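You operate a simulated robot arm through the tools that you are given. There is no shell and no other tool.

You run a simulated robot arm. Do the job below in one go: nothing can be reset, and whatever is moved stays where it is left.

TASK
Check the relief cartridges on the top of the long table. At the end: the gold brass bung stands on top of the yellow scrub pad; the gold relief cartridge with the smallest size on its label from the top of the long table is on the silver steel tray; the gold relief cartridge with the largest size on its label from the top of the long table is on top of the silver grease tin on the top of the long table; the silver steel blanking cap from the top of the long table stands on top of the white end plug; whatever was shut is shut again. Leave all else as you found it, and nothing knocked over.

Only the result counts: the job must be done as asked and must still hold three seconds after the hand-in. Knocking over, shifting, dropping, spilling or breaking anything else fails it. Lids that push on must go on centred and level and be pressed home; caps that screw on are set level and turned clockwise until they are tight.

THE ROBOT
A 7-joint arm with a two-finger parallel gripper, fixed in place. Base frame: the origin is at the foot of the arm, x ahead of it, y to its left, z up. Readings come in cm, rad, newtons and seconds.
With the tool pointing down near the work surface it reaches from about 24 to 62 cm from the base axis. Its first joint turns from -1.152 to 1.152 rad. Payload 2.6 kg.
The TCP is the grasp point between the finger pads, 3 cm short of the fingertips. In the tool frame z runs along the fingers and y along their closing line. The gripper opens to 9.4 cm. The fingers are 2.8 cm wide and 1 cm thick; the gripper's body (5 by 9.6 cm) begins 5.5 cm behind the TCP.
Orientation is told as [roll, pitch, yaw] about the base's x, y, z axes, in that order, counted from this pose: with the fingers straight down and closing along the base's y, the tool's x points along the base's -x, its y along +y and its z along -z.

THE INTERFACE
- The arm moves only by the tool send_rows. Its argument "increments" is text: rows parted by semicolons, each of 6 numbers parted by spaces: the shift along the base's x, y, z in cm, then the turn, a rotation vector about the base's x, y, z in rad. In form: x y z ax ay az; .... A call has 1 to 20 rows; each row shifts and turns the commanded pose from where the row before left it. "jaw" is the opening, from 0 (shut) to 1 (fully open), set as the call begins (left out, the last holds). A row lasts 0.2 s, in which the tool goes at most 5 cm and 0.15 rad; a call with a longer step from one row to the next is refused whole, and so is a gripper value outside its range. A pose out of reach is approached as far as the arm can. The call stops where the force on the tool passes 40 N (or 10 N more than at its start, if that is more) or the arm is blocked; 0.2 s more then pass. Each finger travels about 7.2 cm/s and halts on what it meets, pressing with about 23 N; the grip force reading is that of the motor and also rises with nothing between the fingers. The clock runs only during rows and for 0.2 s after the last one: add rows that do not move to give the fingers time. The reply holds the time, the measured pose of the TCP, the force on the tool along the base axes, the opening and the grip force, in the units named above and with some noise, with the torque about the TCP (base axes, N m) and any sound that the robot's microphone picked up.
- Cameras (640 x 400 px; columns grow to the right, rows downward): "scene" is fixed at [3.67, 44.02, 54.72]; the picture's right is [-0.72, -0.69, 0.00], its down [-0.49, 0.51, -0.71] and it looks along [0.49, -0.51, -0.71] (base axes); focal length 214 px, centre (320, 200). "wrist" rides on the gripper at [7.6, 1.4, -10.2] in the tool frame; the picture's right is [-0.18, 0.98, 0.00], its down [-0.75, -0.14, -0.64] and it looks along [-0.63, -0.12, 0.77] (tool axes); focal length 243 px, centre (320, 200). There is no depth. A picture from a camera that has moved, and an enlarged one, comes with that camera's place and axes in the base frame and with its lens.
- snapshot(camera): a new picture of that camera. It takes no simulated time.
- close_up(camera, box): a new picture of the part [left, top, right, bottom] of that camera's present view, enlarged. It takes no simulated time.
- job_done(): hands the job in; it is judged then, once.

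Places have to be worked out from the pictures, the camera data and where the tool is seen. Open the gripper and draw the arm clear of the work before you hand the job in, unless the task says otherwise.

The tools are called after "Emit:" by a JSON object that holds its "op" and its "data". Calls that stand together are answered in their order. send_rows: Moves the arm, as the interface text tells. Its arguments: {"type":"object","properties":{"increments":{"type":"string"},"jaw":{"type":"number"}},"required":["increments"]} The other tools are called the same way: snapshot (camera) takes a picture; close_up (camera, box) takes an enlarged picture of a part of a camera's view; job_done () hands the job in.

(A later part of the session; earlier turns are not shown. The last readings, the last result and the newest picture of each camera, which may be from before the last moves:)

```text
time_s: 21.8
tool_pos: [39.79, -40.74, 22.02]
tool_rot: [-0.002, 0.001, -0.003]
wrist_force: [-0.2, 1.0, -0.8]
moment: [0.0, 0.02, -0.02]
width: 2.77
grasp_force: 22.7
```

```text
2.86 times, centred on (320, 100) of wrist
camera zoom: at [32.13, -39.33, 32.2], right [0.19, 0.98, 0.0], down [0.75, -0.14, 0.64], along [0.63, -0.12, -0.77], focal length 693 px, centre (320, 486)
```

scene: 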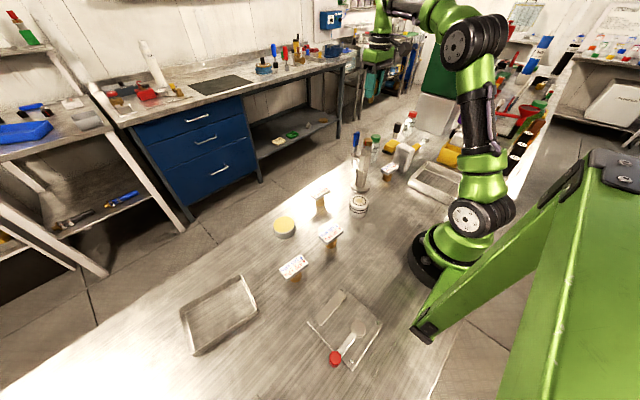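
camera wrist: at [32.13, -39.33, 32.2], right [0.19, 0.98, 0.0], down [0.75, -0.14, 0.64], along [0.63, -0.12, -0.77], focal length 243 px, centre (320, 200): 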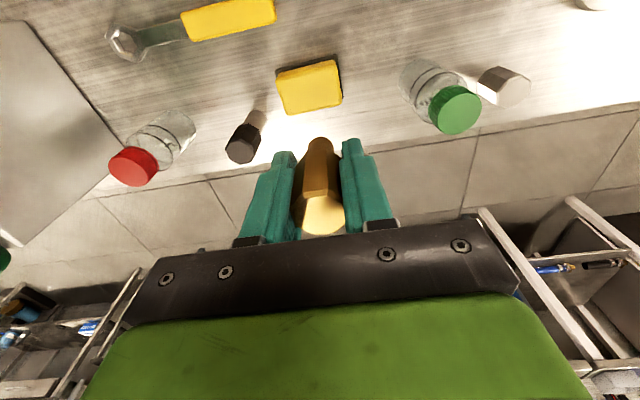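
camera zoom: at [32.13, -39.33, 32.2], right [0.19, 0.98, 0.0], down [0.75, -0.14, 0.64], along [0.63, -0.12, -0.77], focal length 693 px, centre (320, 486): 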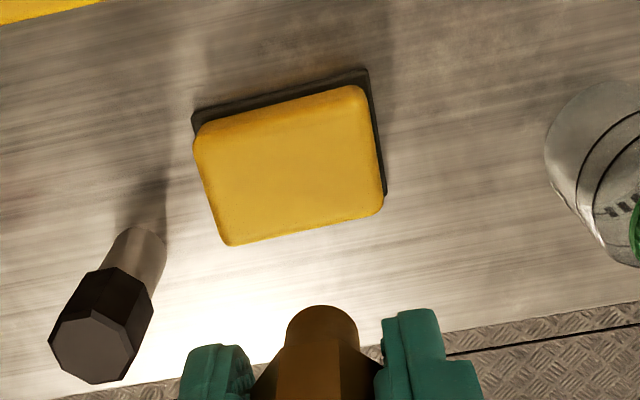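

The pad's top (about 4.2×6.2 cm) is centred near (39.5,-41.75). I shift over its centre and lower to z≈12 for another look.

Emit:
{"op": "send_rows", "data": {"increments": "-0.26 -1 0 0 0 0; 0 0 -3.5 0 0 0; 0 0 -3.5 0 0 0; 0 0 -3 0 0 0; 0 0 0 0 0 0"}}

Emit:
{"op": "close_up", "data": {"camera": "wrist", "box": [160, 30, 480, 230]}}

Emit:
{"op": "close_up", "data": {"camera": "scene", "box": [345, 90, 445, 170]}}

```text
time_s: 23.0
tool_pos: [39.52, -41.88, 11.93]
tool_rot: [-0.001, 0.0, -0.003]
wrist_force: [0.7, 0.4, 0.1]
moment: [-0.02, 0.0, 0.01]
width: 2.75
grasp_force: 22.9
```

```text
2.00 times, centred on (320, 130) of wrist
camera zoom: at [31.89, -40.47, 22.18], right [0.19, 0.98, 0.0], down [0.75, -0.14, 0.64], along [0.63, -0.12, -0.77], focal length 485 px, centre (320, 340)
```

zoom: 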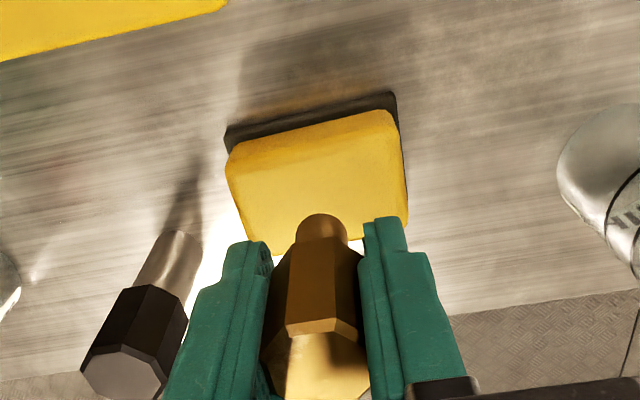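

```text
5.00 times, centred on (395, 130) of scene
camera zoom: at [3.67, 44.02, 54.72], right [-0.72, -0.69, 0.0], down [-0.49, 0.51, -0.71], along [0.49, -0.51, -0.71], focal length 1072 px, centre (-55, 550)
```

zoom: 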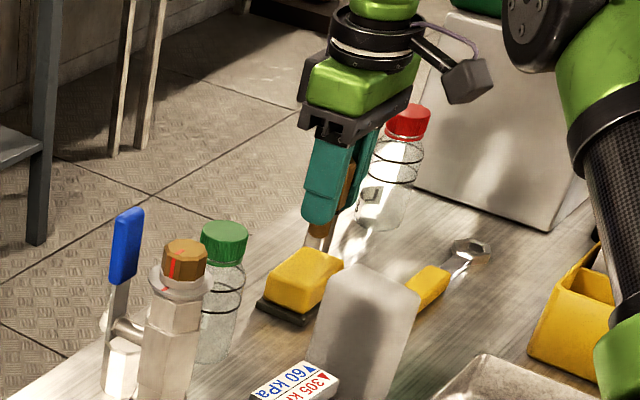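

The bung is above the pad's centre, and the black-topped pin (43,-50) is about 6 cm from the nearest finger. I lower gently, watching the force.

Emit:
{"op": "send_rows", "data": {"increments": "-0.12 0.08 -1 0 0 0; 0 0 -0.8 0 0 0; 0 0 0 0 0 0"}}

Emit:
{"op": "close_up", "data": {"camera": "wrist", "box": [220, 60, 420, 200]}}

Emit:
{"op": "close_up", "data": {"camera": "scene", "box": [375, 110, 435, 160]}}

```text
time_s: 23.8
tool_pos: [39.46, -41.87, 10.27]
tool_rot: [0.0, 0.0, -0.001]
wrist_force: [0.0, -0.2, 0.0]
moment: [0.0, 0.0, 0.0]
width: 2.73
grasp_force: 23.2
```

```text
2.86 times, centred on (320, 130) of wrist
camera zoom: at [31.79, -40.43, 20.37], right [0.19, 0.98, 0.0], down [0.75, -0.14, 0.64], along [0.63, -0.12, -0.77], focal length 693 px, centre (320, 400)
```

zoom: 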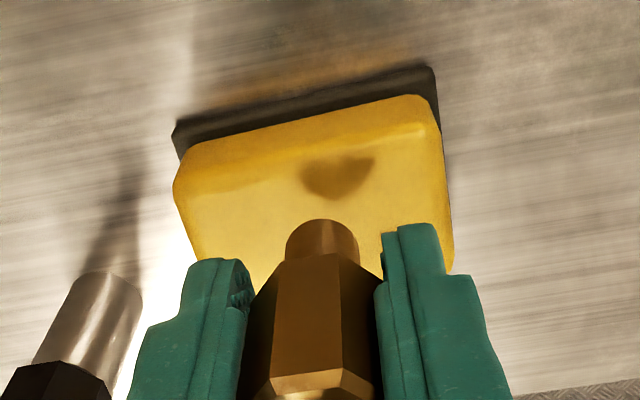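

```text
8.00 times, centred on (405, 135) of scene
camera zoom: at [3.67, 44.02, 54.72], right [-0.72, -0.69, 0.0], down [-0.49, 0.51, -0.71], along [0.49, -0.51, -0.71], focal length 1716 px, centre (-360, 720)
```

zoom: 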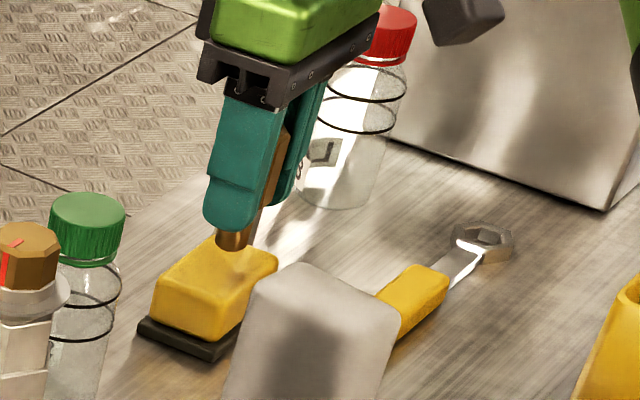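

A faint contact shadow is on the pad; the bung's foot is still 1 cm or so above. I continue lowering in small steps.

Emit:
{"op": "send_rows", "data": {"increments": "0 0 -0.4 0 0 0; 0 0 -0.3 0 0 0; 0 0 0 0 0 0"}}

Emit:
{"op": "send_rows", "data": {"increments": "0 0 -0.25 0 0 0; 0 0 0 0 0 0"}}

Emit:
{"op": "send_rows", "data": {"increments": "0 0 -0.2 0 0 0; 0 0 0 0 0 0"}}

Emit:
{"op": "close_up", "data": {"camera": "scene", "box": [375, 110, 435, 160]}}

Emit:
{"op": "close_up", "data": {"camera": "wrist", "box": [220, 60, 420, 200]}}

```text
time_s: 24.6
tool_pos: [39.37, -41.71, 9.43]
tool_rot: [-0.001, 0.002, -0.002]
wrist_force: [-0.9, 0.0, -0.1]
moment: [-0.02, 0.04, -0.01]
width: 2.76
grasp_force: 23.1
```

```text
time_s: 25.2
tool_pos: [39.38, -41.86, 9.26]
tool_rot: [0.0, 0.0, -0.003]
wrist_force: [0.1, -0.8, -0.6]
moment: [0.0, 0.01, 0.02]
width: 2.75
grasp_force: 23.3
```

```text
time_s: 25.8
tool_pos: [39.41, -41.74, 8.99]
tool_rot: [0.0, 0.001, -0.001]
wrist_force: [0.5, 0.4, -0.3]
moment: [-0.03, 0.0, 0.0]
width: 2.74
grasp_force: 23.0
```

```text
8.00 times, centred on (405, 135) of scene
camera zoom: at [3.67, 44.02, 54.72], right [-0.72, -0.69, 0.0], down [-0.49, 0.51, -0.71], along [0.49, -0.51, -0.71], focal length 1716 px, centre (-360, 720)
```

zoom: 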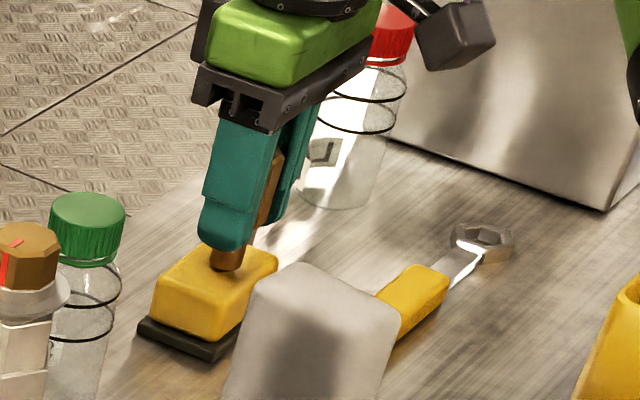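

```text
2.86 times, centred on (320, 130) of wrist
camera zoom: at [31.77, -40.39, 19.19], right [0.19, 0.98, 0.0], down [0.75, -0.14, 0.64], along [0.63, -0.12, -0.77], focal length 693 px, centre (320, 400)
```

zoom: 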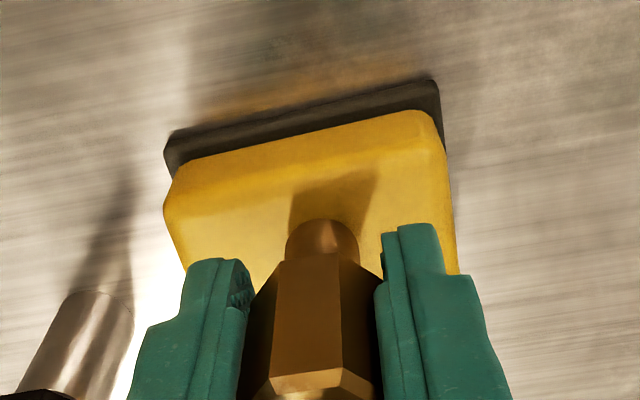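

The foot is nearly meeting its shadow on the pad. I lower in finer steps until the force shows contact.

Emit:
{"op": "send_rows", "data": {"increments": "0 0 -0.15 0 0 0; 0 0 0 0 0 0"}}

Emit:
{"op": "send_rows", "data": {"increments": "0 0 -0.15 0 0 0; 0 0 0 0 0 0"}}

Emit:
{"op": "send_rows", "data": {"increments": "0 0 -0.15 0 0 0; 0 0 0 0 0 0"}}

Emit:
{"op": "close_up", "data": {"camera": "wrist", "box": [220, 60, 420, 200]}}

```text
time_s: 26.4
tool_pos: [39.4, -41.7, 8.93]
tool_rot: [0.0, -0.002, -0.001]
wrist_force: [-0.7, 0.7, -0.6]
moment: [0.0, -0.02, -0.02]
width: 2.74
grasp_force: 22.6
```

```text
time_s: 27.0
tool_pos: [39.42, -41.78, 8.83]
tool_rot: [0.001, -0.001, -0.001]
wrist_force: [-0.7, 0.1, 5.2]
moment: [0.09, 0.02, 0.0]
width: 2.74
grasp_force: 22.7
```

```text
time_s: 27.6
tool_pos: [39.39, -41.78, 8.73]
tool_rot: [-0.002, -0.002, -0.002]
wrist_force: [-1.7, 1.4, 15.8]
moment: [0.06, -0.02, 0.02]
width: 2.75
grasp_force: 22.6
```

```text
2.86 times, centred on (320, 130) of wrist
camera zoom: at [31.74, -40.38, 18.92], right [0.19, 0.98, 0.0], down [0.75, -0.14, 0.64], along [0.63, -0.12, -0.76], focal length 693 px, centre (320, 400)
```

zoom: 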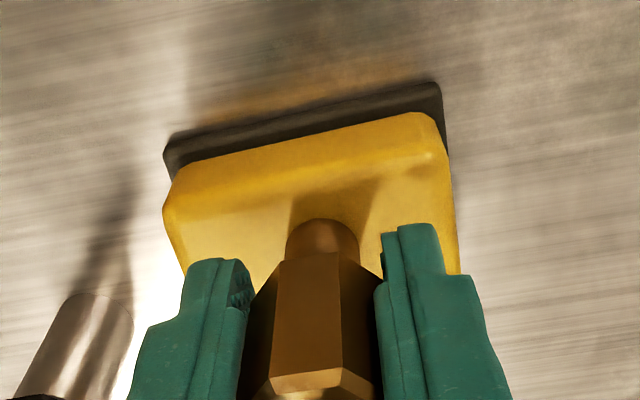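

Contact at TCP z≈8.85 (15.8 N now). I back off slightly to relieve the force, then open the jaw moderately.

Emit:
{"op": "send_rows", "data": {"increments": "0 0 0.15 0 0 0; 0 0 0 0 0 0"}}

Emit:
{"op": "send_rows", "data": {"increments": "0 0 0 0 0 0; 0 0 0 0 0 0; 0 0 0 0 0 0", "jaw": 0.6}}

Emit:
{"op": "close_up", "data": {"camera": "wrist", "box": [160, 60, 480, 260]}}

Emit:
{"op": "close_up", "data": {"camera": "scene", "box": [375, 110, 435, 160]}}

```text
time_s: 28.2
tool_pos: [39.35, -41.77, 8.8]
tool_rot: [-0.003, 0.0, -0.001]
wrist_force: [1.7, -1.8, 11.9]
moment: [-0.13, -0.15, -0.02]
width: 2.77
grasp_force: 23.0
```

```text
time_s: 29.0
tool_pos: [39.32, -41.77, 8.7]
tool_rot: [-0.001, 0.0, -0.003]
wrist_force: [0.0, -0.5, -0.3]
moment: [0.01, 0.02, 0.01]
width: 5.67
grasp_force: 0.1
```

```text
2.00 times, centred on (320, 160) of wrist
camera zoom: at [31.74, -40.34, 18.88], right [0.19, 0.98, 0.0], down [0.75, -0.14, 0.64], along [0.63, -0.12, -0.77], focal length 485 px, centre (320, 280)
```

zoom: 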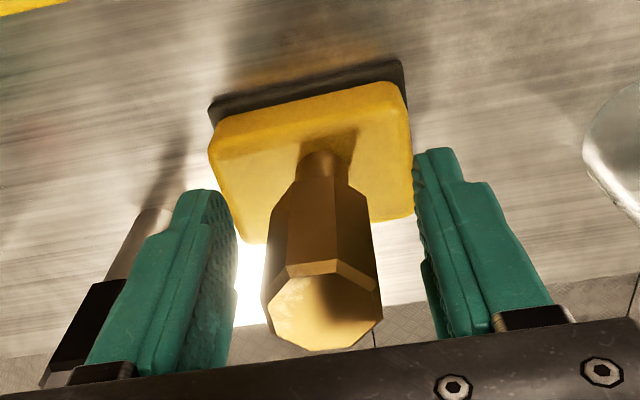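

```text
8.00 times, centred on (405, 135) of scene
camera zoom: at [3.67, 44.02, 54.72], right [-0.72, -0.69, 0.0], down [-0.49, 0.51, -0.71], along [0.49, -0.51, -0.71], focal length 1716 px, centre (-360, 720)
```

zoom: 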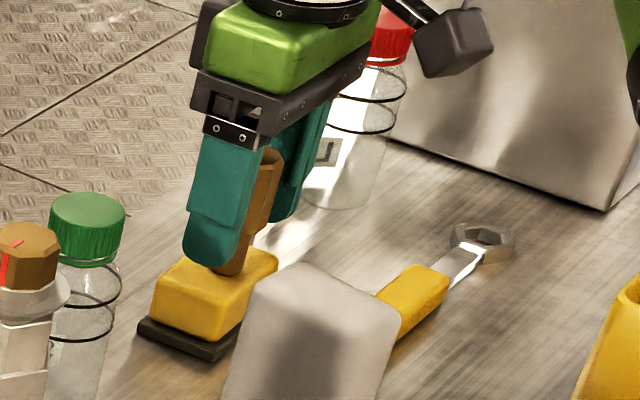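

The bung stands upright on the pad, free of the fingers. I rise straight up clear of it and look.

Emit:
{"op": "send_rows", "data": {"increments": "0 0 2 0 0 0; 0 0 4 0 0 0; 0 0 4.5 0 0 0; 0 0 4.5 0 0 0; 0 0 0 0 0 0"}}

Emit:
{"op": "snapshot", "data": {"camera": "wrist"}}

Emit:
{"op": "close_up", "data": {"camera": "scene", "box": [375, 110, 435, 160]}}

```text
time_s: 30.2
tool_pos: [39.38, -41.77, 23.92]
tool_rot: [0.0, 0.0, -0.003]
wrist_force: [-0.6, 1.2, 1.0]
moment: [-0.03, -0.02, -0.01]
width: 5.62
grasp_force: 0.1
```

```text
taken
camera wrist: at [31.75, -40.33, 34.04], right [0.19, 0.98, 0.0], down [0.75, -0.14, 0.64], along [0.63, -0.12, -0.77], focal length 243 px, centre (320, 200)
```

wrist: 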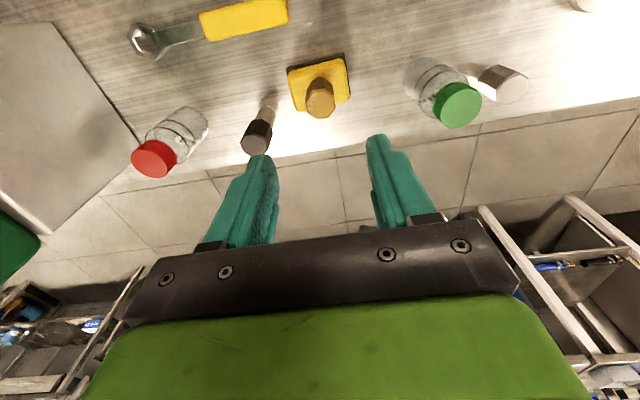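

```text
8.00 times, centred on (405, 135) of scene
camera zoom: at [3.67, 44.02, 54.72], right [-0.72, -0.69, 0.0], down [-0.49, 0.51, -0.71], along [0.49, -0.51, -0.71], focal length 1716 px, centre (-360, 720)
```

zoom: 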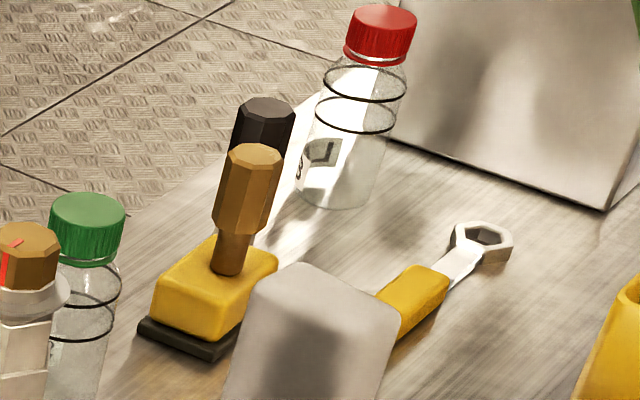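

The bung stands well on the pad. Next is the silver cap near (44,-20); I move above it at safe height to measure it.

Emit:
{"op": "send_rows", "data": {"increments": "0.7 3.5 0 0 0 0; 0.7 3.7 0 0 0 0; 0.8 3.7 -0.5 0 0 0; 0.8 3.7 -0.5 0 0 0; 0.8 3.7 -0.5 0 0 0; 0.8 3.5 -0.5 0 0 0; 0 0 0 0 0 0"}}

Emit:
{"op": "snapshot", "data": {"camera": "wrist"}}

Emit:
{"op": "close_up", "data": {"camera": "wrist", "box": [240, 30, 400, 150]}}

```text
time_s: 31.8
tool_pos: [43.83, -19.85, 21.51]
tool_rot: [-0.001, -0.001, -0.002]
wrist_force: [0.3, 0.0, -0.8]
moment: [0.01, 0.01, -0.01]
width: 5.66
grasp_force: 0.0
```

```text
taken
camera wrist: at [36.11, -18.57, 31.75], right [0.19, 0.98, 0.0], down [0.75, -0.14, 0.64], along [0.63, -0.12, -0.77], focal length 243 px, centre (320, 200)
```

wrist: 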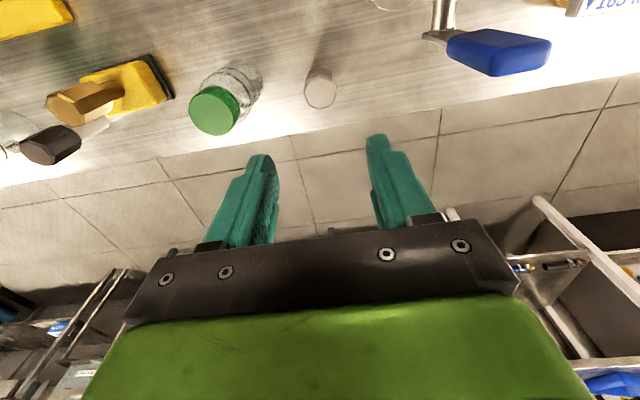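

```text
3.33 times, centred on (320, 90) of wrist
camera zoom: at [36.11, -18.57, 31.75], right [0.19, 0.98, 0.0], down [0.75, -0.14, 0.64], along [0.63, -0.12, -0.77], focal length 809 px, centre (320, 567)
```

zoom: 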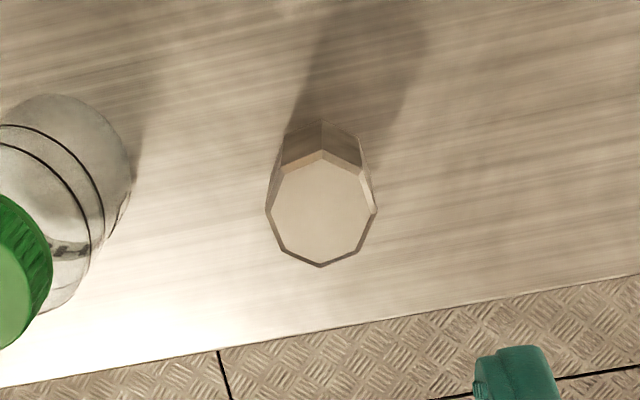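

The cap is an octagonal block about 3.3 cm across flats, ~4 cm tall at (43.95,-19.95), with faces turned about 0.2 rad. I turn the gripper +0.2 rad to match and descend partway.

Emit:
{"op": "send_rows", "data": {"increments": "0.1 -0.05 0 0 0 0.1; 0 0 -3 0 0 0.1; 0 0 -4 0 0 0; 0 0 -4 0 0 0; 0 0 0 0 0 0", "jaw": 0.65}}

Emit:
{"op": "close_up", "data": {"camera": "wrist", "box": [200, 60, 440, 210]}}

```text
time_s: 33.0
tool_pos: [44.06, -20.16, 10.76]
tool_rot: [-0.001, -0.001, 0.199]
wrist_force: [-0.8, 0.2, 0.5]
moment: [0.01, 0.01, 0.02]
width: 6.12
grasp_force: 0.1
```

```text
2.67 times, centred on (320, 135) of wrist
camera zoom: at [36.3, -20.22, 20.89], right [-0.01, 1.0, 0.0], down [0.77, 0.01, 0.64], along [0.64, 0.01, -0.77], focal length 647 px, centre (320, 373)
```

zoom: 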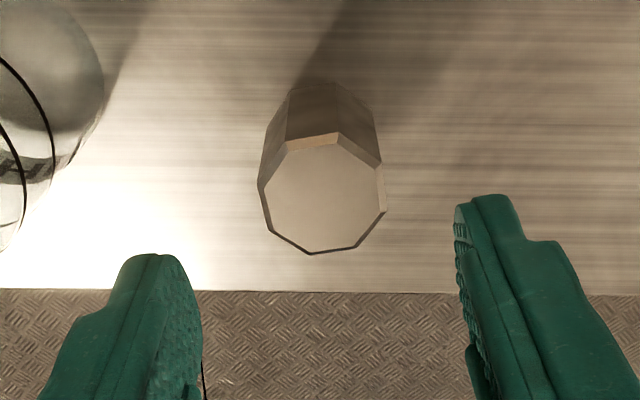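

The cap is centred between the fingers and its faces line up. I descend to grasp height (TCP z≈4).

Emit:
{"op": "send_rows", "data": {"increments": "0 0.08 -3.3 0 0 0; 0 0 -3.3 0 0 0; 0 0 0 0 0 0"}}

Emit:
{"op": "close_up", "data": {"camera": "wrist", "box": [160, 60, 480, 260]}}

```text
time_s: 33.8
tool_pos: [43.97, -19.91, 4.12]
tool_rot: [0.001, -0.001, 0.198]
wrist_force: [-0.2, 0.2, -0.9]
moment: [-0.01, 0.01, -0.03]
width: 6.13
grasp_force: 0.1
```

```text
2.00 times, centred on (320, 160) of wrist
camera zoom: at [36.19, -20.03, 14.26], right [-0.01, 1.0, 0.0], down [0.77, 0.01, 0.64], along [0.64, 0.01, -0.77], focal length 485 px, centre (320, 280)
```

zoom: 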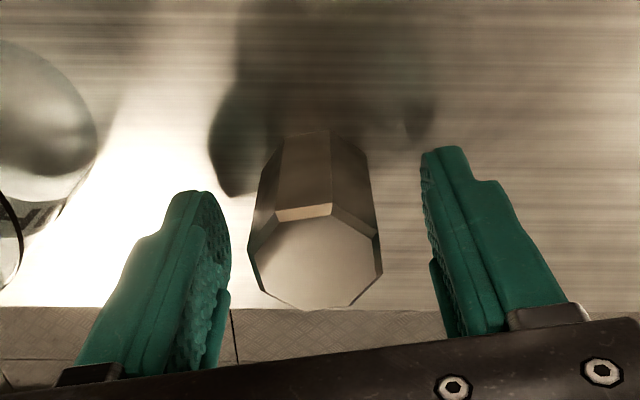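

The cap's top is level with the TCP, so it is about 4.1 cm tall. I close the jaw.

Emit:
{"op": "send_rows", "data": {"increments": "0 0 0 0 0 0; 0 0 0 0 0 0; 0 0 0 0 0 0; 0 0 0 0 0 0", "jaw": 0}}

Emit:
{"op": "close_up", "data": {"camera": "wrist", "box": [160, 60, 480, 260]}}

```text
time_s: 34.8
tool_pos: [44.05, -19.76, 4.06]
tool_rot: [0.002, 0.0, 0.199]
wrist_force: [-0.6, 0.6, -0.5]
moment: [0.0, -0.02, 0.03]
width: 3.37
grasp_force: 23.3
```

```text
2.00 times, centred on (320, 160) of wrist
camera zoom: at [36.19, -20.03, 14.3], right [-0.01, 1.0, 0.0], down [0.77, 0.01, 0.64], along [0.64, 0.01, -0.77], focal length 485 px, centre (320, 280)
```

zoom: 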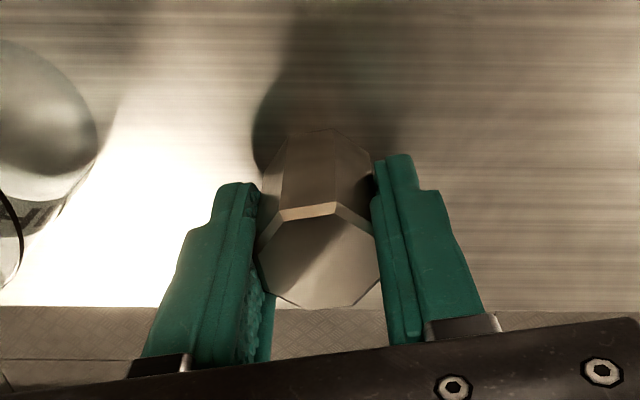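

The cap is held (3.37 cm). I lift straight up to z≈29 and bring it around to the white plug near (27.6,0.4).

Emit:
{"op": "send_rows", "data": {"increments": "0 0 2 0 0 0; 0 0 4 0 0 0; 0 0 4.5 0 0 0; 0 0 4.5 0 0 0; 0 0 4.5 0 0 0; 0 0 4.5 0 0 0; 0 0 1 0 0 0; 0 4.5 0 0 0 0; 0 4.5 0 0 0 0; 0 4.5 0 0 0 0; -2 4 0 0 0 0; -4 2 0 0 0 0; -4 0.7 0 0 0 0; -4 0 0 0 0 0; -2.4 0 0 0 0 0; 0 0 0 0 0 0"}}

Emit:
{"op": "snapshot", "data": {"camera": "wrist"}}

Emit:
{"op": "snapshot", "data": {"camera": "scene"}}

```text
time_s: 38.2
tool_pos: [27.84, 0.46, 29.16]
tool_rot: [0.0, 0.0, 0.198]
wrist_force: [-0.5, 0.0, -0.1]
moment: [0.01, -0.01, 0.02]
width: 0.0
grasp_force: 22.9
```

```text
taken
camera wrist: at [20.04, 0.32, 39.32], right [-0.01, 1.0, 0.0], down [0.77, 0.01, 0.64], along [0.64, 0.01, -0.77], focal length 243 px, centre (320, 200)
```

wrist: 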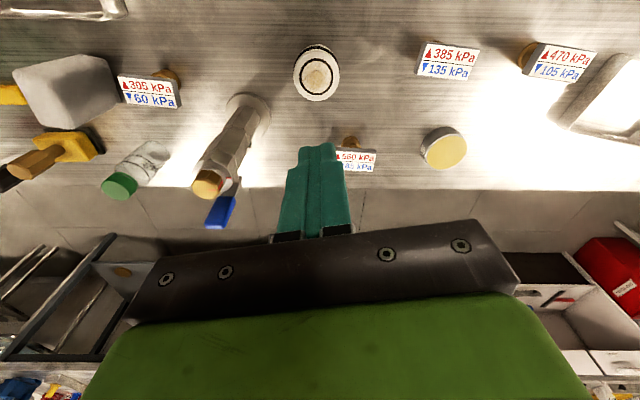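

```text
taken
```

scene: 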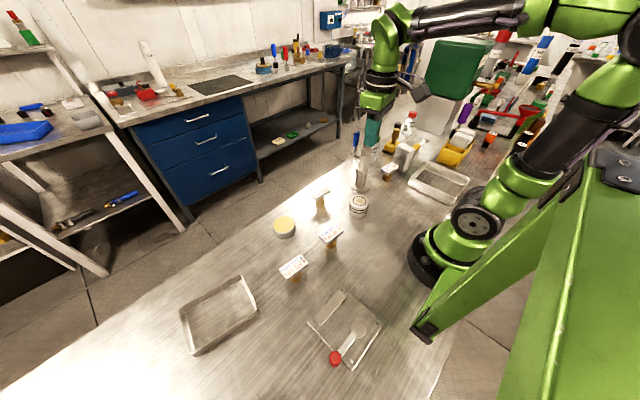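

The width reads 0: the cap slipped out somewhere on the way. I must find it; I enlarge the views.

Emit:
{"op": "close_up", "data": {"camera": "wrist", "box": [60, 60, 380, 250]}}

Emit:
{"op": "close_up", "data": {"camera": "scene", "box": [330, 120, 430, 200]}}

Emit:
{"op": "close_up", "data": {"camera": "scene", "box": [300, 170, 420, 260]}}

```text
2.00 times, centred on (220, 155) of wrist
camera zoom: at [20.04, 0.32, 39.32], right [-0.01, 1.0, 0.0], down [0.77, 0.01, 0.64], along [0.64, 0.01, -0.77], focal length 485 px, centre (520, 290)
```

zoom: 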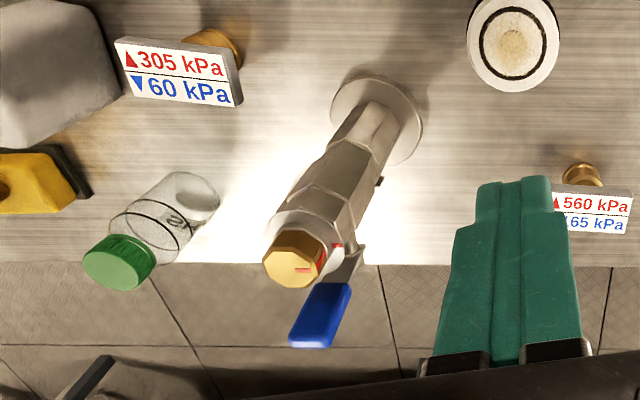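

```text
5.00 times, centred on (380, 160) of scene
camera zoom: at [3.67, 44.02, 54.72], right [-0.72, -0.69, 0.0], down [-0.49, 0.51, -0.71], along [0.49, -0.51, -0.71], focal length 1072 px, centre (20, 400)
```

zoom: 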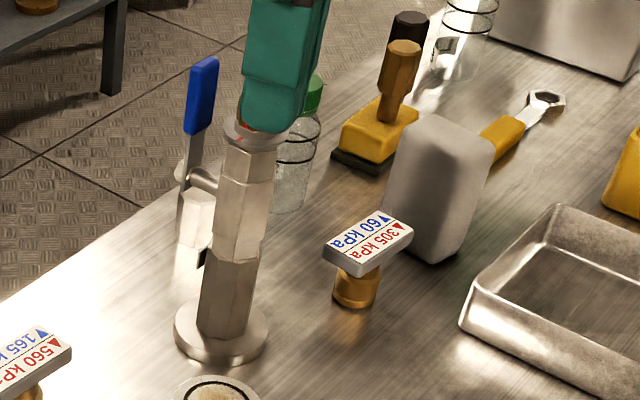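

```text
4.44 times, centred on (360, 215) of scene
camera zoom: at [3.67, 44.02, 54.72], right [-0.72, -0.69, 0.0], down [-0.49, 0.51, -0.71], along [0.49, -0.51, -0.71], focal length 953 px, centre (142, 133)
```

zoom: 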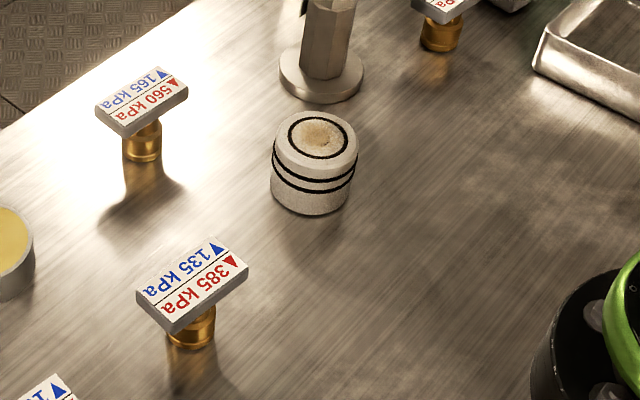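

The silver cap still seems to stand at its old place behind the lever, so it slipped at once. I return over there (high above the column) for a closer look before trying again.

Emit:
{"op": "send_rows", "data": {"increments": "2 -4 0 0 0 -0.05; 2 -4 0 0 0 -0.05; 2 -4 0 0 0 -0.05; 2 -4 0 0 0 -0.05; 2 -4.4 0 0 0 0; 0.5 0 -4 0 0 0; 0 0 -4 0 0 0; 0 0 -4 0 0 0; 0 0 0 0 0 0", "jaw": 0.65}}

Emit:
{"op": "snapshot", "data": {"camera": "wrist"}}

Emit:
{"op": "close_up", "data": {"camera": "wrist", "box": [240, 80, 420, 200]}}

```text
time_s: 40.2
tool_pos: [38.15, -20.25, 17.26]
tool_rot: [0.001, 0.0, 0.0]
wrist_force: [-2.0, -0.4, 0.0]
moment: [-0.01, 0.01, 0.01]
width: 6.12
grasp_force: 0.1
```

```text
taken
camera wrist: at [30.62, -18.88, 27.38], right [0.19, 0.98, 0.0], down [0.75, -0.14, 0.64], along [0.63, -0.12, -0.77], focal length 243 px, centre (320, 200)
```

wrist: 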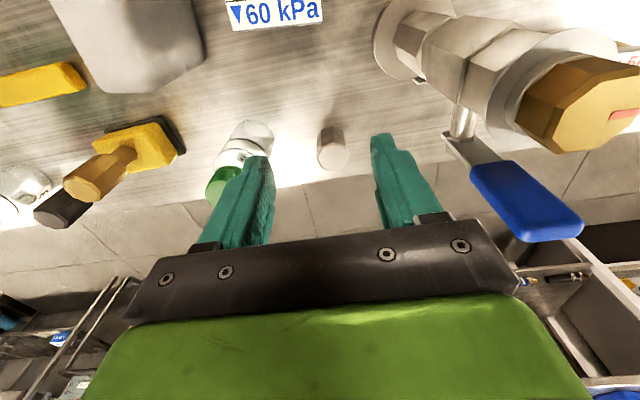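

```text
3.33 times, centred on (330, 140) of wrist
camera zoom: at [30.62, -18.88, 27.38], right [0.19, 0.98, 0.0], down [0.75, -0.14, 0.64], along [0.63, -0.12, -0.77], focal length 809 px, centre (287, 400)
```

zoom: 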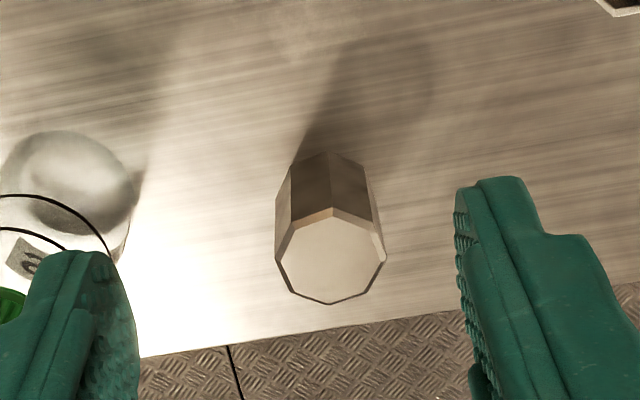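

The cap stands where it was, unmoved. I'll regrasp lower (fingertips almost at the table) and lift slowly while checking the reading; first back above it with yaw 0.2.

Emit:
{"op": "send_rows", "data": {"increments": "2 0.1 0 0 0 0.1; 2 0.1 0 0 0 0.1; 1.85 0.05 -2 0 0 0; 0 0 -4 0 0 0; 0 0 0 0 0 0", "jaw": 0.65}}

Emit:
{"op": "close_up", "data": {"camera": "wrist", "box": [220, 70, 420, 210]}}

```text
time_s: 41.4
tool_pos: [44.06, -19.89, 10.97]
tool_rot: [0.001, -0.001, 0.2]
wrist_force: [1.2, 0.0, -0.5]
moment: [0.0, 0.01, 0.01]
width: 6.1
grasp_force: 0.1
```

```text
2.86 times, centred on (320, 140) of wrist
camera zoom: at [36.33, -20.02, 21.2], right [-0.01, 1.0, 0.0], down [0.77, 0.01, 0.64], along [0.64, 0.01, -0.77], focal length 693 px, centre (320, 371)
```

zoom: 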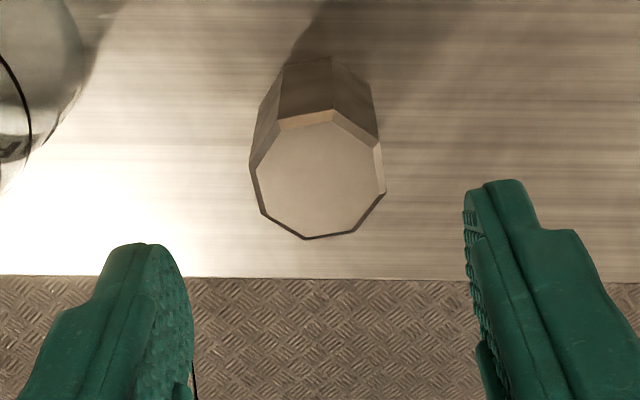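

Aligned and centred. I go down to TCP z≈3.3 and close.

Emit:
{"op": "send_rows", "data": {"increments": "0 0 -3.5 0 0 0; 0 0 -3.1 0 0 0; 0 0 -1 0 0 0; 0 0 0 0 0 0"}}

Emit:
{"op": "send_rows", "data": {"increments": "0 0 0 0 0 0; 0 0 0 0 0 0; 0 0 0 0 0 0; 0 0 0 0 0 0", "jaw": 0}}

Emit:
{"op": "close_up", "data": {"camera": "wrist", "box": [160, 60, 480, 260]}}

```text
time_s: 42.4
tool_pos: [43.92, -19.88, 3.29]
tool_rot: [0.002, 0.001, 0.199]
wrist_force: [-0.9, -0.1, 0.4]
moment: [0.02, 0.02, -0.02]
width: 6.11
grasp_force: 0.2
```

```text
time_s: 43.4
tool_pos: [43.96, -19.89, 3.43]
tool_rot: [-0.001, 0.0, 0.199]
wrist_force: [-0.6, -0.4, -0.3]
moment: [-0.01, -0.03, -0.03]
width: 3.39
grasp_force: 22.6
```

```text
2.00 times, centred on (320, 160) of wrist
camera zoom: at [36.24, -19.98, 13.53], right [-0.01, 1.0, 0.0], down [0.77, 0.01, 0.64], along [0.64, 0.01, -0.77], focal length 485 px, centre (320, 280)
```

zoom: 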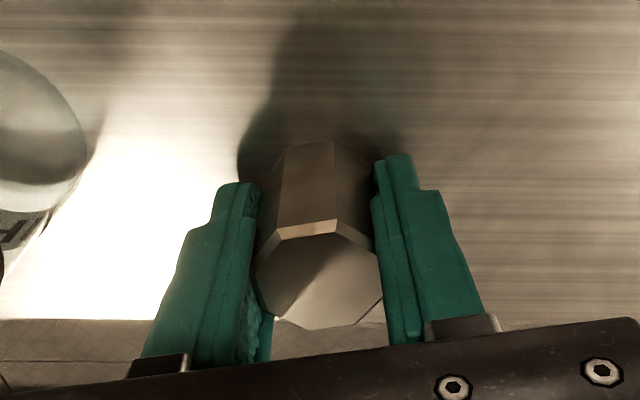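

Closed at 3.39 cm. I lift very slowly and watch force and width.

Emit:
{"op": "send_rows", "data": {"increments": "0 0 0.2 0 0 0; 0 0 0.2 0 0 0; 0 0 0 0 0 0"}}

Emit:
{"op": "close_up", "data": {"camera": "wrist", "box": [160, 60, 480, 260]}}

```text
time_s: 44.2
tool_pos: [43.96, -19.88, 3.74]
tool_rot: [-0.002, -0.001, 0.197]
wrist_force: [-0.2, -0.9, -0.4]
moment: [-0.01, 0.02, -0.03]
width: 3.36
grasp_force: 22.9
```

```text
2.00 times, centred on (320, 160) of wrist
camera zoom: at [36.24, -19.99, 14.02], right [-0.01, 1.0, 0.0], down [0.77, 0.01, 0.64], along [0.64, 0.01, -0.77], focal length 485 px, centre (320, 280)
```

zoom: 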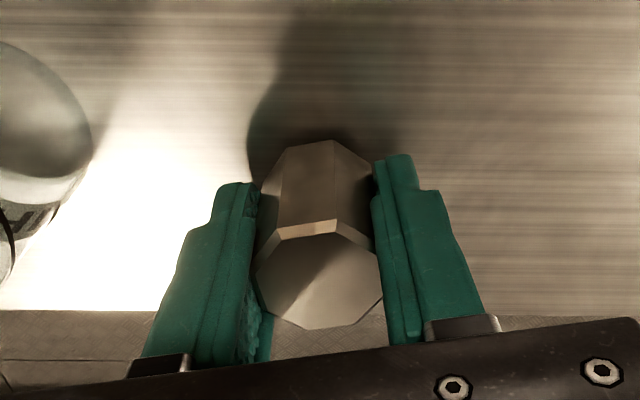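

The cap moves with the gripper this time. I continue lifting gently and check again.

Emit:
{"op": "send_rows", "data": {"increments": "0 0 0.4 0 0 0; 0 0 0.6 0 0 0; 0 0 0.8 0 0 0; 0 0 0.8 0 0 0; 0 0 0 0 0 0"}}

Emit:
{"op": "close_up", "data": {"camera": "wrist", "box": [160, 60, 480, 260]}}

```text
time_s: 45.4
tool_pos: [43.99, -19.91, 6.59]
tool_rot: [0.001, 0.0, 0.199]
wrist_force: [0.3, -0.4, 0.1]
moment: [-0.02, -0.03, 0.0]
width: 3.38
grasp_force: 23.1
```

```text
2.00 times, centred on (320, 160) of wrist
camera zoom: at [36.23, -19.99, 16.72], right [-0.01, 1.0, 0.0], down [0.77, 0.01, 0.64], along [0.64, 0.01, -0.77], focal length 485 px, centre (320, 280)
```

zoom: 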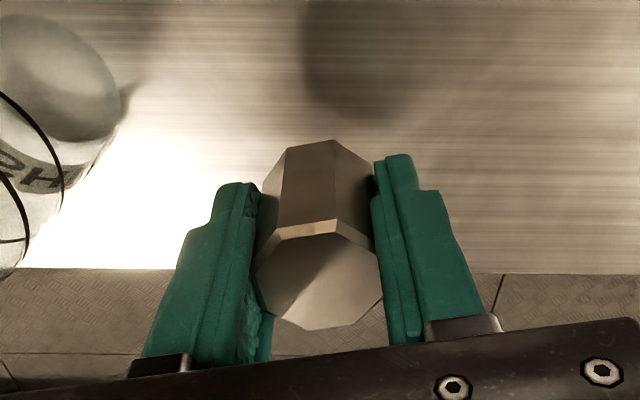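

It holds. I keep lifting with gentle acceleration to z≈27.

Emit:
{"op": "send_rows", "data": {"increments": "0 0 0.6 0 0 0; 0 0 1 0 0 0; 0 0 1.3 0 0 0; 0 0 1.5 0 0 0; 0 0 1.5 0 0 0; 0 0 1.5 0 0 0; 0 0 1.5 0 0 0; 0 0 1.5 0 0 0; 0 0 1.5 0 0 0; 0 0 1.5 0 0 0; 0 0 1.5 0 0 0; 0 0 1.5 0 0 0; 0 0 1.5 0 0 0; 0 0 1.2 0 0 0; 0 0 0.8 0 0 0; 0 0 0.4 0 0 0; 0 0 0 0 0 0"}}

Emit:
{"op": "close_up", "data": {"camera": "wrist", "box": [160, 60, 480, 260]}}

```text
time_s: 49.0
tool_pos: [44.01, -19.92, 26.99]
tool_rot: [-0.001, 0.0, 0.2]
wrist_force: [0.9, -0.4, -0.9]
moment: [0.02, -0.02, 0.0]
width: 3.37
grasp_force: 23.4
```

```text
2.00 times, centred on (320, 160) of wrist
camera zoom: at [36.27, -20.02, 37.11], right [-0.01, 1.0, 0.0], down [0.77, 0.01, 0.64], along [0.64, 0.01, -0.77], focal length 485 px, centre (320, 280)
```

zoom: 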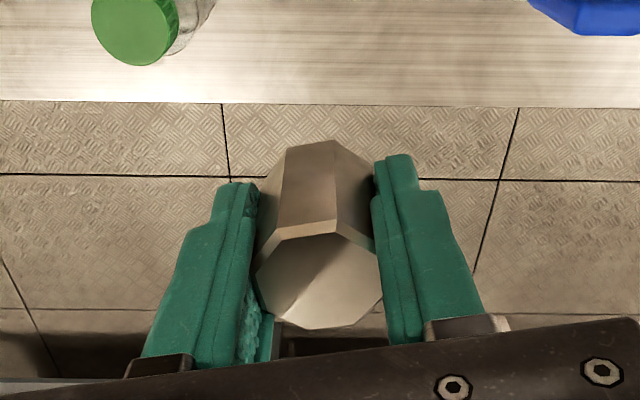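

Held steady at z=27. I carry it gently around the column towards the white plug.

Emit:
{"op": "send_rows", "data": {"increments": "0 0.7 0.3 0 0 0; 0 1.5 0.3 0 0 0; 0 2.2 0.3 0 0 0; 0 2.5 0.3 0 0 0; 0 2.5 0.3 0 0 0; 0 2.5 0 0 0 0; 0 2.5 0 0 0 0; -0.8 2 0 0 0 0; -1.6 1.3 0 0 0 0; -2.2 0.7 0 0 0 0; -2.4 0.6 0 0 0 0; -2.4 0.5 0 0 0 0; -2.4 0.4 0 0 0 0; -2 0.3 0 0 0 0; -1.2 0.1 0 0 0 0; -0.6 0 0 0 0 0; 0 0 0 0 0 0"}}

Emit:
{"op": "snapshot", "data": {"camera": "wrist"}}

Emit:
{"op": "close_up", "data": {"camera": "wrist", "box": [230, 20, 410, 150]}}

```text
time_s: 52.6
tool_pos: [28.34, 0.36, 28.26]
tool_rot: [-0.001, 0.0, 0.198]
wrist_force: [-0.3, -0.5, -1.5]
moment: [-0.02, 0.05, 0.04]
width: 3.36
grasp_force: 22.7
```

```text
taken
camera wrist: at [20.64, 0.32, 38.45], right [-0.01, 1.0, 0.0], down [0.77, 0.01, 0.64], along [0.64, 0.01, -0.77], focal length 243 px, centre (320, 200)
```

wrist: 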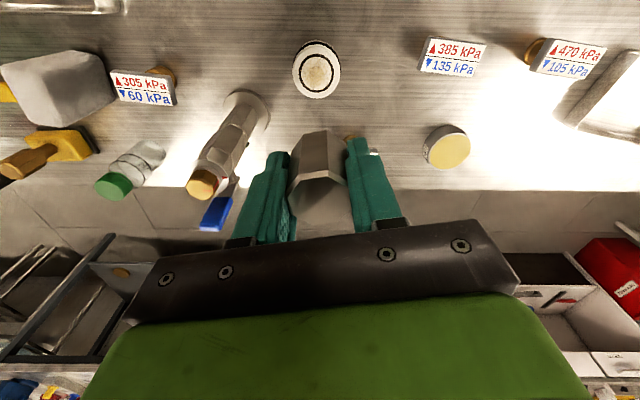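

```text
3.08 times, centred on (320, 85) of wrist
camera zoom: at [20.64, 0.32, 38.45], right [-0.01, 1.0, 0.0], down [0.77, 0.01, 0.64], along [0.64, 0.01, -0.77], focal length 746 px, centre (320, 554)
```

zoom: 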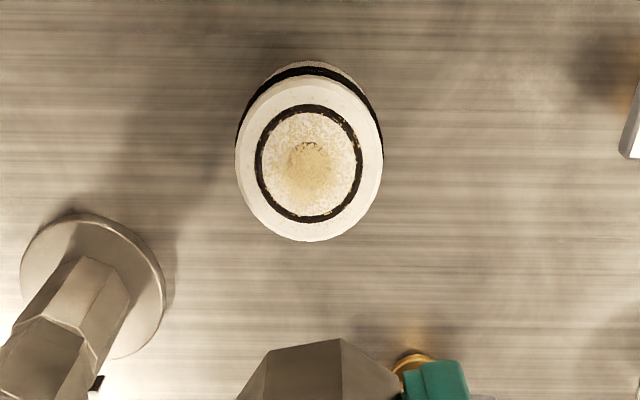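

The white plug's top is centred at about (27.75,0.0), ~6 cm wide, ~5.3 cm high. I move over it and lower to z≈13 for a check.

Emit:
{"op": "send_rows", "data": {"increments": "-0.3 -0.2 -0.8 0 0 0; -0.3 -0.15 -1.5 0 0 0; 0 0 -2 0 0 0; 0 0 -2 0 0 0; 0 0 -2 0 0 0; 0 0 -2 0 0 0; 0 0 -2 0 0 0; 0 0 -1.5 0 0 0; 0 0 -1 0 0 0; 0 0 -0.5 0 0 0; 0 0 0 0 0 0"}}

Emit:
{"op": "close_up", "data": {"camera": "wrist", "box": [200, 50, 440, 200]}}

Emit:
{"op": "close_up", "data": {"camera": "scene", "box": [310, 160, 410, 230]}}

```text
time_s: 55.0
tool_pos: [27.79, 0.06, 13.15]
tool_rot: [0.001, 0.0, 0.199]
wrist_force: [0.1, 0.2, -0.6]
moment: [-0.01, -0.02, -0.01]
width: 3.39
grasp_force: 23.1
```

```text
2.67 times, centred on (320, 125) of wrist
camera zoom: at [20.04, -0.02, 23.26], right [-0.01, 1.0, 0.0], down [0.77, 0.01, 0.64], along [0.64, 0.01, -0.77], focal length 647 px, centre (320, 400)
```

zoom: 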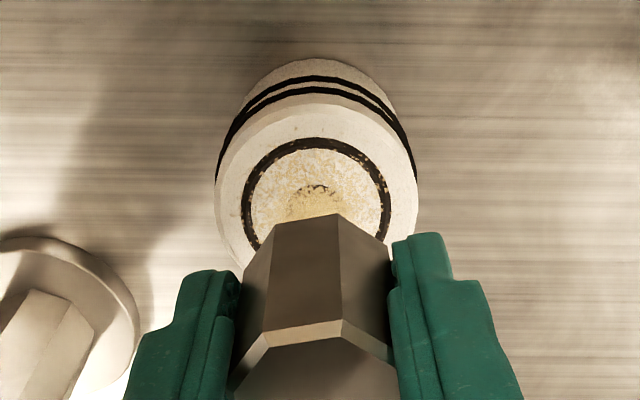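

```text
5.71 times, centred on (360, 195) of scene
camera zoom: at [3.67, 44.02, 54.72], right [-0.72, -0.69, 0.0], down [-0.49, 0.51, -0.71], along [0.49, -0.51, -0.71], focal length 1226 px, centre (91, 229)
```

zoom: 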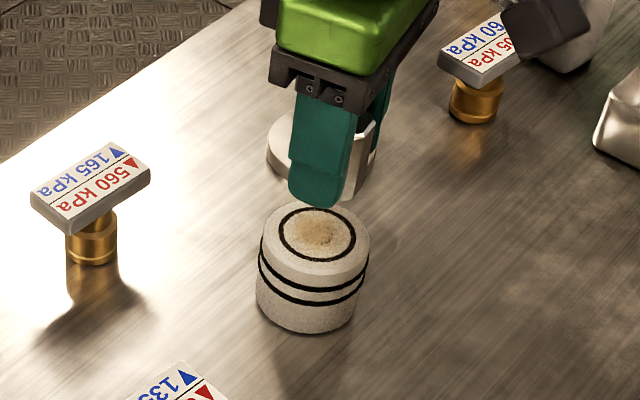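

The cap is centred over the plug to about 1 mm. I lower toward the expected contact at TCP z≈8.7.

Emit:
{"op": "send_rows", "data": {"increments": "0 -0.08 -1 0 0 0; 0 0 -1.2 0 0 0; 0 0 -0.8 0 0 0; 0 0 -0.5 0 0 0; 0 0 0 0 0 0"}}

Emit:
{"op": "send_rows", "data": {"increments": "0 0 -0.25 0 0 0; 0 0 0 0 0 0"}}

Emit:
{"op": "send_rows", "data": {"increments": "0 0 -0.2 0 0 0; 0 0 0 0 0 0"}}

Emit:
{"op": "close_up", "data": {"camera": "scene", "box": [320, 165, 400, 225]}}

Emit:
{"op": "close_up", "data": {"camera": "wrist", "box": [200, 50, 440, 200]}}

```text
time_s: 56.2
tool_pos: [27.75, -0.06, 9.59]
tool_rot: [-0.001, 0.0, 0.2]
wrist_force: [-0.7, -0.2, -0.5]
moment: [-0.01, 0.01, -0.02]
width: 3.37
grasp_force: 23.0
```

```text
time_s: 56.8
tool_pos: [27.87, -0.1, 9.26]
tool_rot: [0.0, 0.0, 0.199]
wrist_force: [0.8, 0.6, -0.7]
moment: [0.01, -0.02, 0.03]
width: 3.39
grasp_force: 23.2
```

```text
time_s: 57.4
tool_pos: [27.89, -0.03, 8.93]
tool_rot: [-0.001, 0.0, 0.2]
wrist_force: [0.8, 0.4, -1.4]
moment: [0.0, 0.01, -0.01]
width: 3.39
grasp_force: 22.9
```

```text
6.67 times, centred on (360, 195) of scene
camera zoom: at [3.67, 44.02, 54.72], right [-0.72, -0.69, 0.0], down [-0.49, 0.51, -0.71], along [0.49, -0.51, -0.71], focal length 1430 px, centre (53, 233)
```

zoom: 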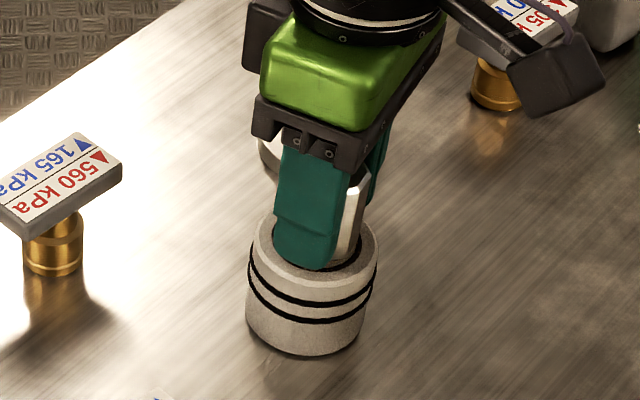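

```text
2.67 times, centred on (320, 125) of wrist
camera zoom: at [20.1, -0.18, 19.24], right [-0.01, 1.0, 0.0], down [0.77, 0.01, 0.64], along [0.64, 0.01, -0.77], focal length 647 px, centre (320, 400)
```

zoom: 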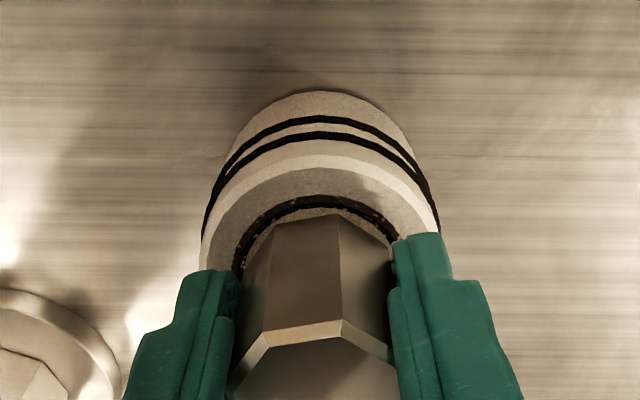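

The cap is close above the plug's top, within the black ring. I lower in fine steps until contact shows.

Emit:
{"op": "send_rows", "data": {"increments": "0 0 -0.15 0 0 0; 0 0 0 0 0 0"}}

Emit:
{"op": "send_rows", "data": {"increments": "0 0 -0.12 0 0 0; 0 0 0 0 0 0"}}

Emit:
{"op": "send_rows", "data": {"increments": "0 0 -0.12 0 0 0; 0 0 0 0 0 0"}}

```text
time_s: 58.0
tool_pos: [27.7, -0.05, 8.93]
tool_rot: [-0.001, 0.001, 0.198]
wrist_force: [0.3, 0.8, -0.5]
moment: [-0.01, -0.02, -0.02]
width: 3.37
grasp_force: 23.3
```

```text
time_s: 58.6
tool_pos: [27.88, -0.17, 8.78]
tool_rot: [0.0, 0.0, 0.2]
wrist_force: [0.3, 0.4, -1.1]
moment: [0.0, 0.01, -0.02]
width: 3.39
grasp_force: 23.3
```

```text
time_s: 59.2
tool_pos: [27.76, 0.05, 8.72]
tool_rot: [0.001, 0.001, 0.2]
wrist_force: [-3.9, -1.6, 14.2]
moment: [-0.12, 0.27, -0.04]
width: 3.39
grasp_force: 22.9
```

Contact (14 N). I relieve a little and open the jaw modestly.

Emit:
{"op": "send_rows", "data": {"increments": "0 0 0.08 0 0 0; 0 0 0 0 0 0"}}

Emit:
{"op": "send_rows", "data": {"increments": "0 0 0 0 0 0; 0 0 0 0 0 0; 0 0 0 0 0 0", "jaw": 0.6}}

Emit:
{"op": "close_up", "data": {"camera": "wrist", "box": [160, 60, 480, 260]}}

Emit:
{"op": "close_up", "data": {"camera": "scene", "box": [320, 165, 400, 225]}}

```text
time_s: 59.8
tool_pos: [27.86, 0.0, 8.84]
tool_rot: [0.002, 0.0, 0.199]
wrist_force: [0.7, -0.4, -0.4]
moment: [-0.03, -0.01, 0.0]
width: 3.39
grasp_force: 22.9
```

```text
time_s: 60.6
tool_pos: [27.83, -0.03, 8.77]
tool_rot: [0.0, 0.0, 0.2]
wrist_force: [0.3, 1.4, -0.7]
moment: [-0.02, 0.0, 0.03]
width: 5.62
grasp_force: 0.2
```

```text
2.00 times, centred on (320, 160) of wrist
camera zoom: at [20.08, -0.13, 18.98], right [-0.01, 1.0, 0.0], down [0.77, 0.01, 0.64], along [0.64, 0.01, -0.77], focal length 485 px, centre (320, 280)
```

zoom: 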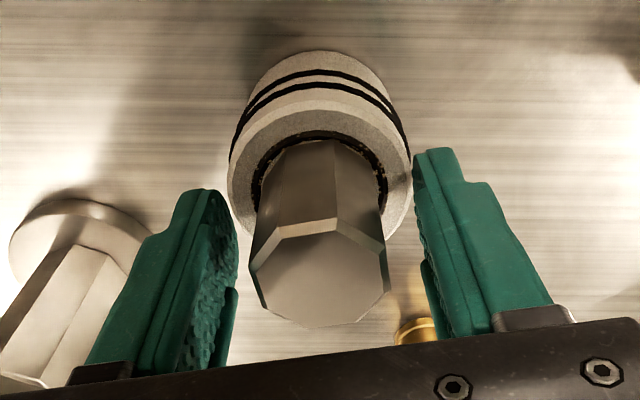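

```text
6.67 times, centred on (360, 195) of scene
camera zoom: at [3.67, 44.02, 54.72], right [-0.72, -0.69, 0.0], down [-0.49, 0.51, -0.71], along [0.49, -0.51, -0.71], focal length 1430 px, centre (53, 233)
```

zoom: 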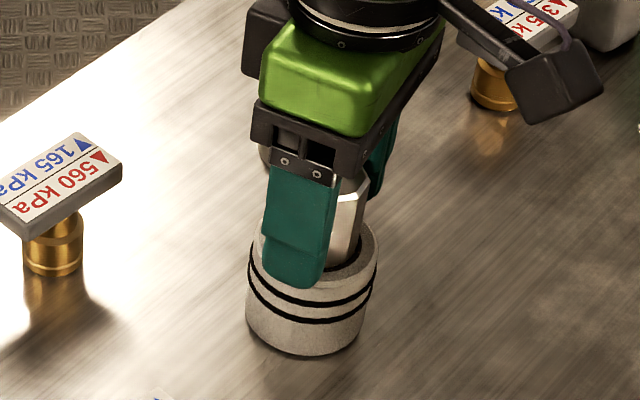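

The cap stands centred on the plug. I rise clear and check it.

Emit:
{"op": "send_rows", "data": {"increments": "0 0 1 0 0 0; 0 0 2 0 0 0; 0 0 4 0 0 0; 0 0 4.5 0 0 0; 0 0 4 0 0 0; 0 0 0 0 0 0"}}

Emit:
{"op": "close_up", "data": {"camera": "scene", "box": [300, 165, 400, 240]}}

Emit:
{"op": "snapshot", "data": {"camera": "wrist"}}

```text
time_s: 62.0
tool_pos: [27.79, 0.12, 24.38]
tool_rot: [-0.001, 0.001, 0.201]
wrist_force: [1.0, 0.0, -0.2]
moment: [0.02, 0.03, 0.01]
width: 5.62
grasp_force: 0.1
```

```text
5.33 times, centred on (350, 202) of scene
camera zoom: at [3.67, 44.02, 54.72], right [-0.72, -0.69, 0.0], down [-0.49, 0.51, -0.71], along [0.49, -0.51, -0.71], focal length 1144 px, centre (160, 187)
```

zoom: 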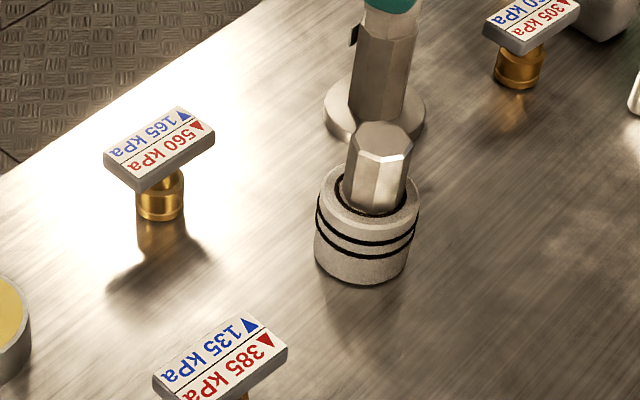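

```text
taken
camera wrist: at [20.04, -0.05, 34.55], right [-0.01, 1.0, 0.0], down [0.77, 0.01, 0.64], along [0.64, 0.01, -0.77], focal length 243 px, centre (320, 200)
```

wrist: 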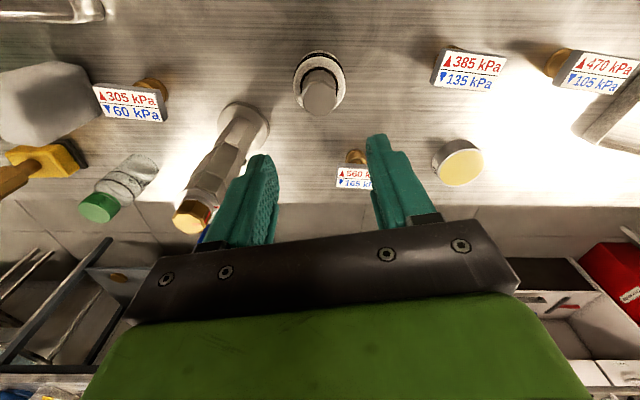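

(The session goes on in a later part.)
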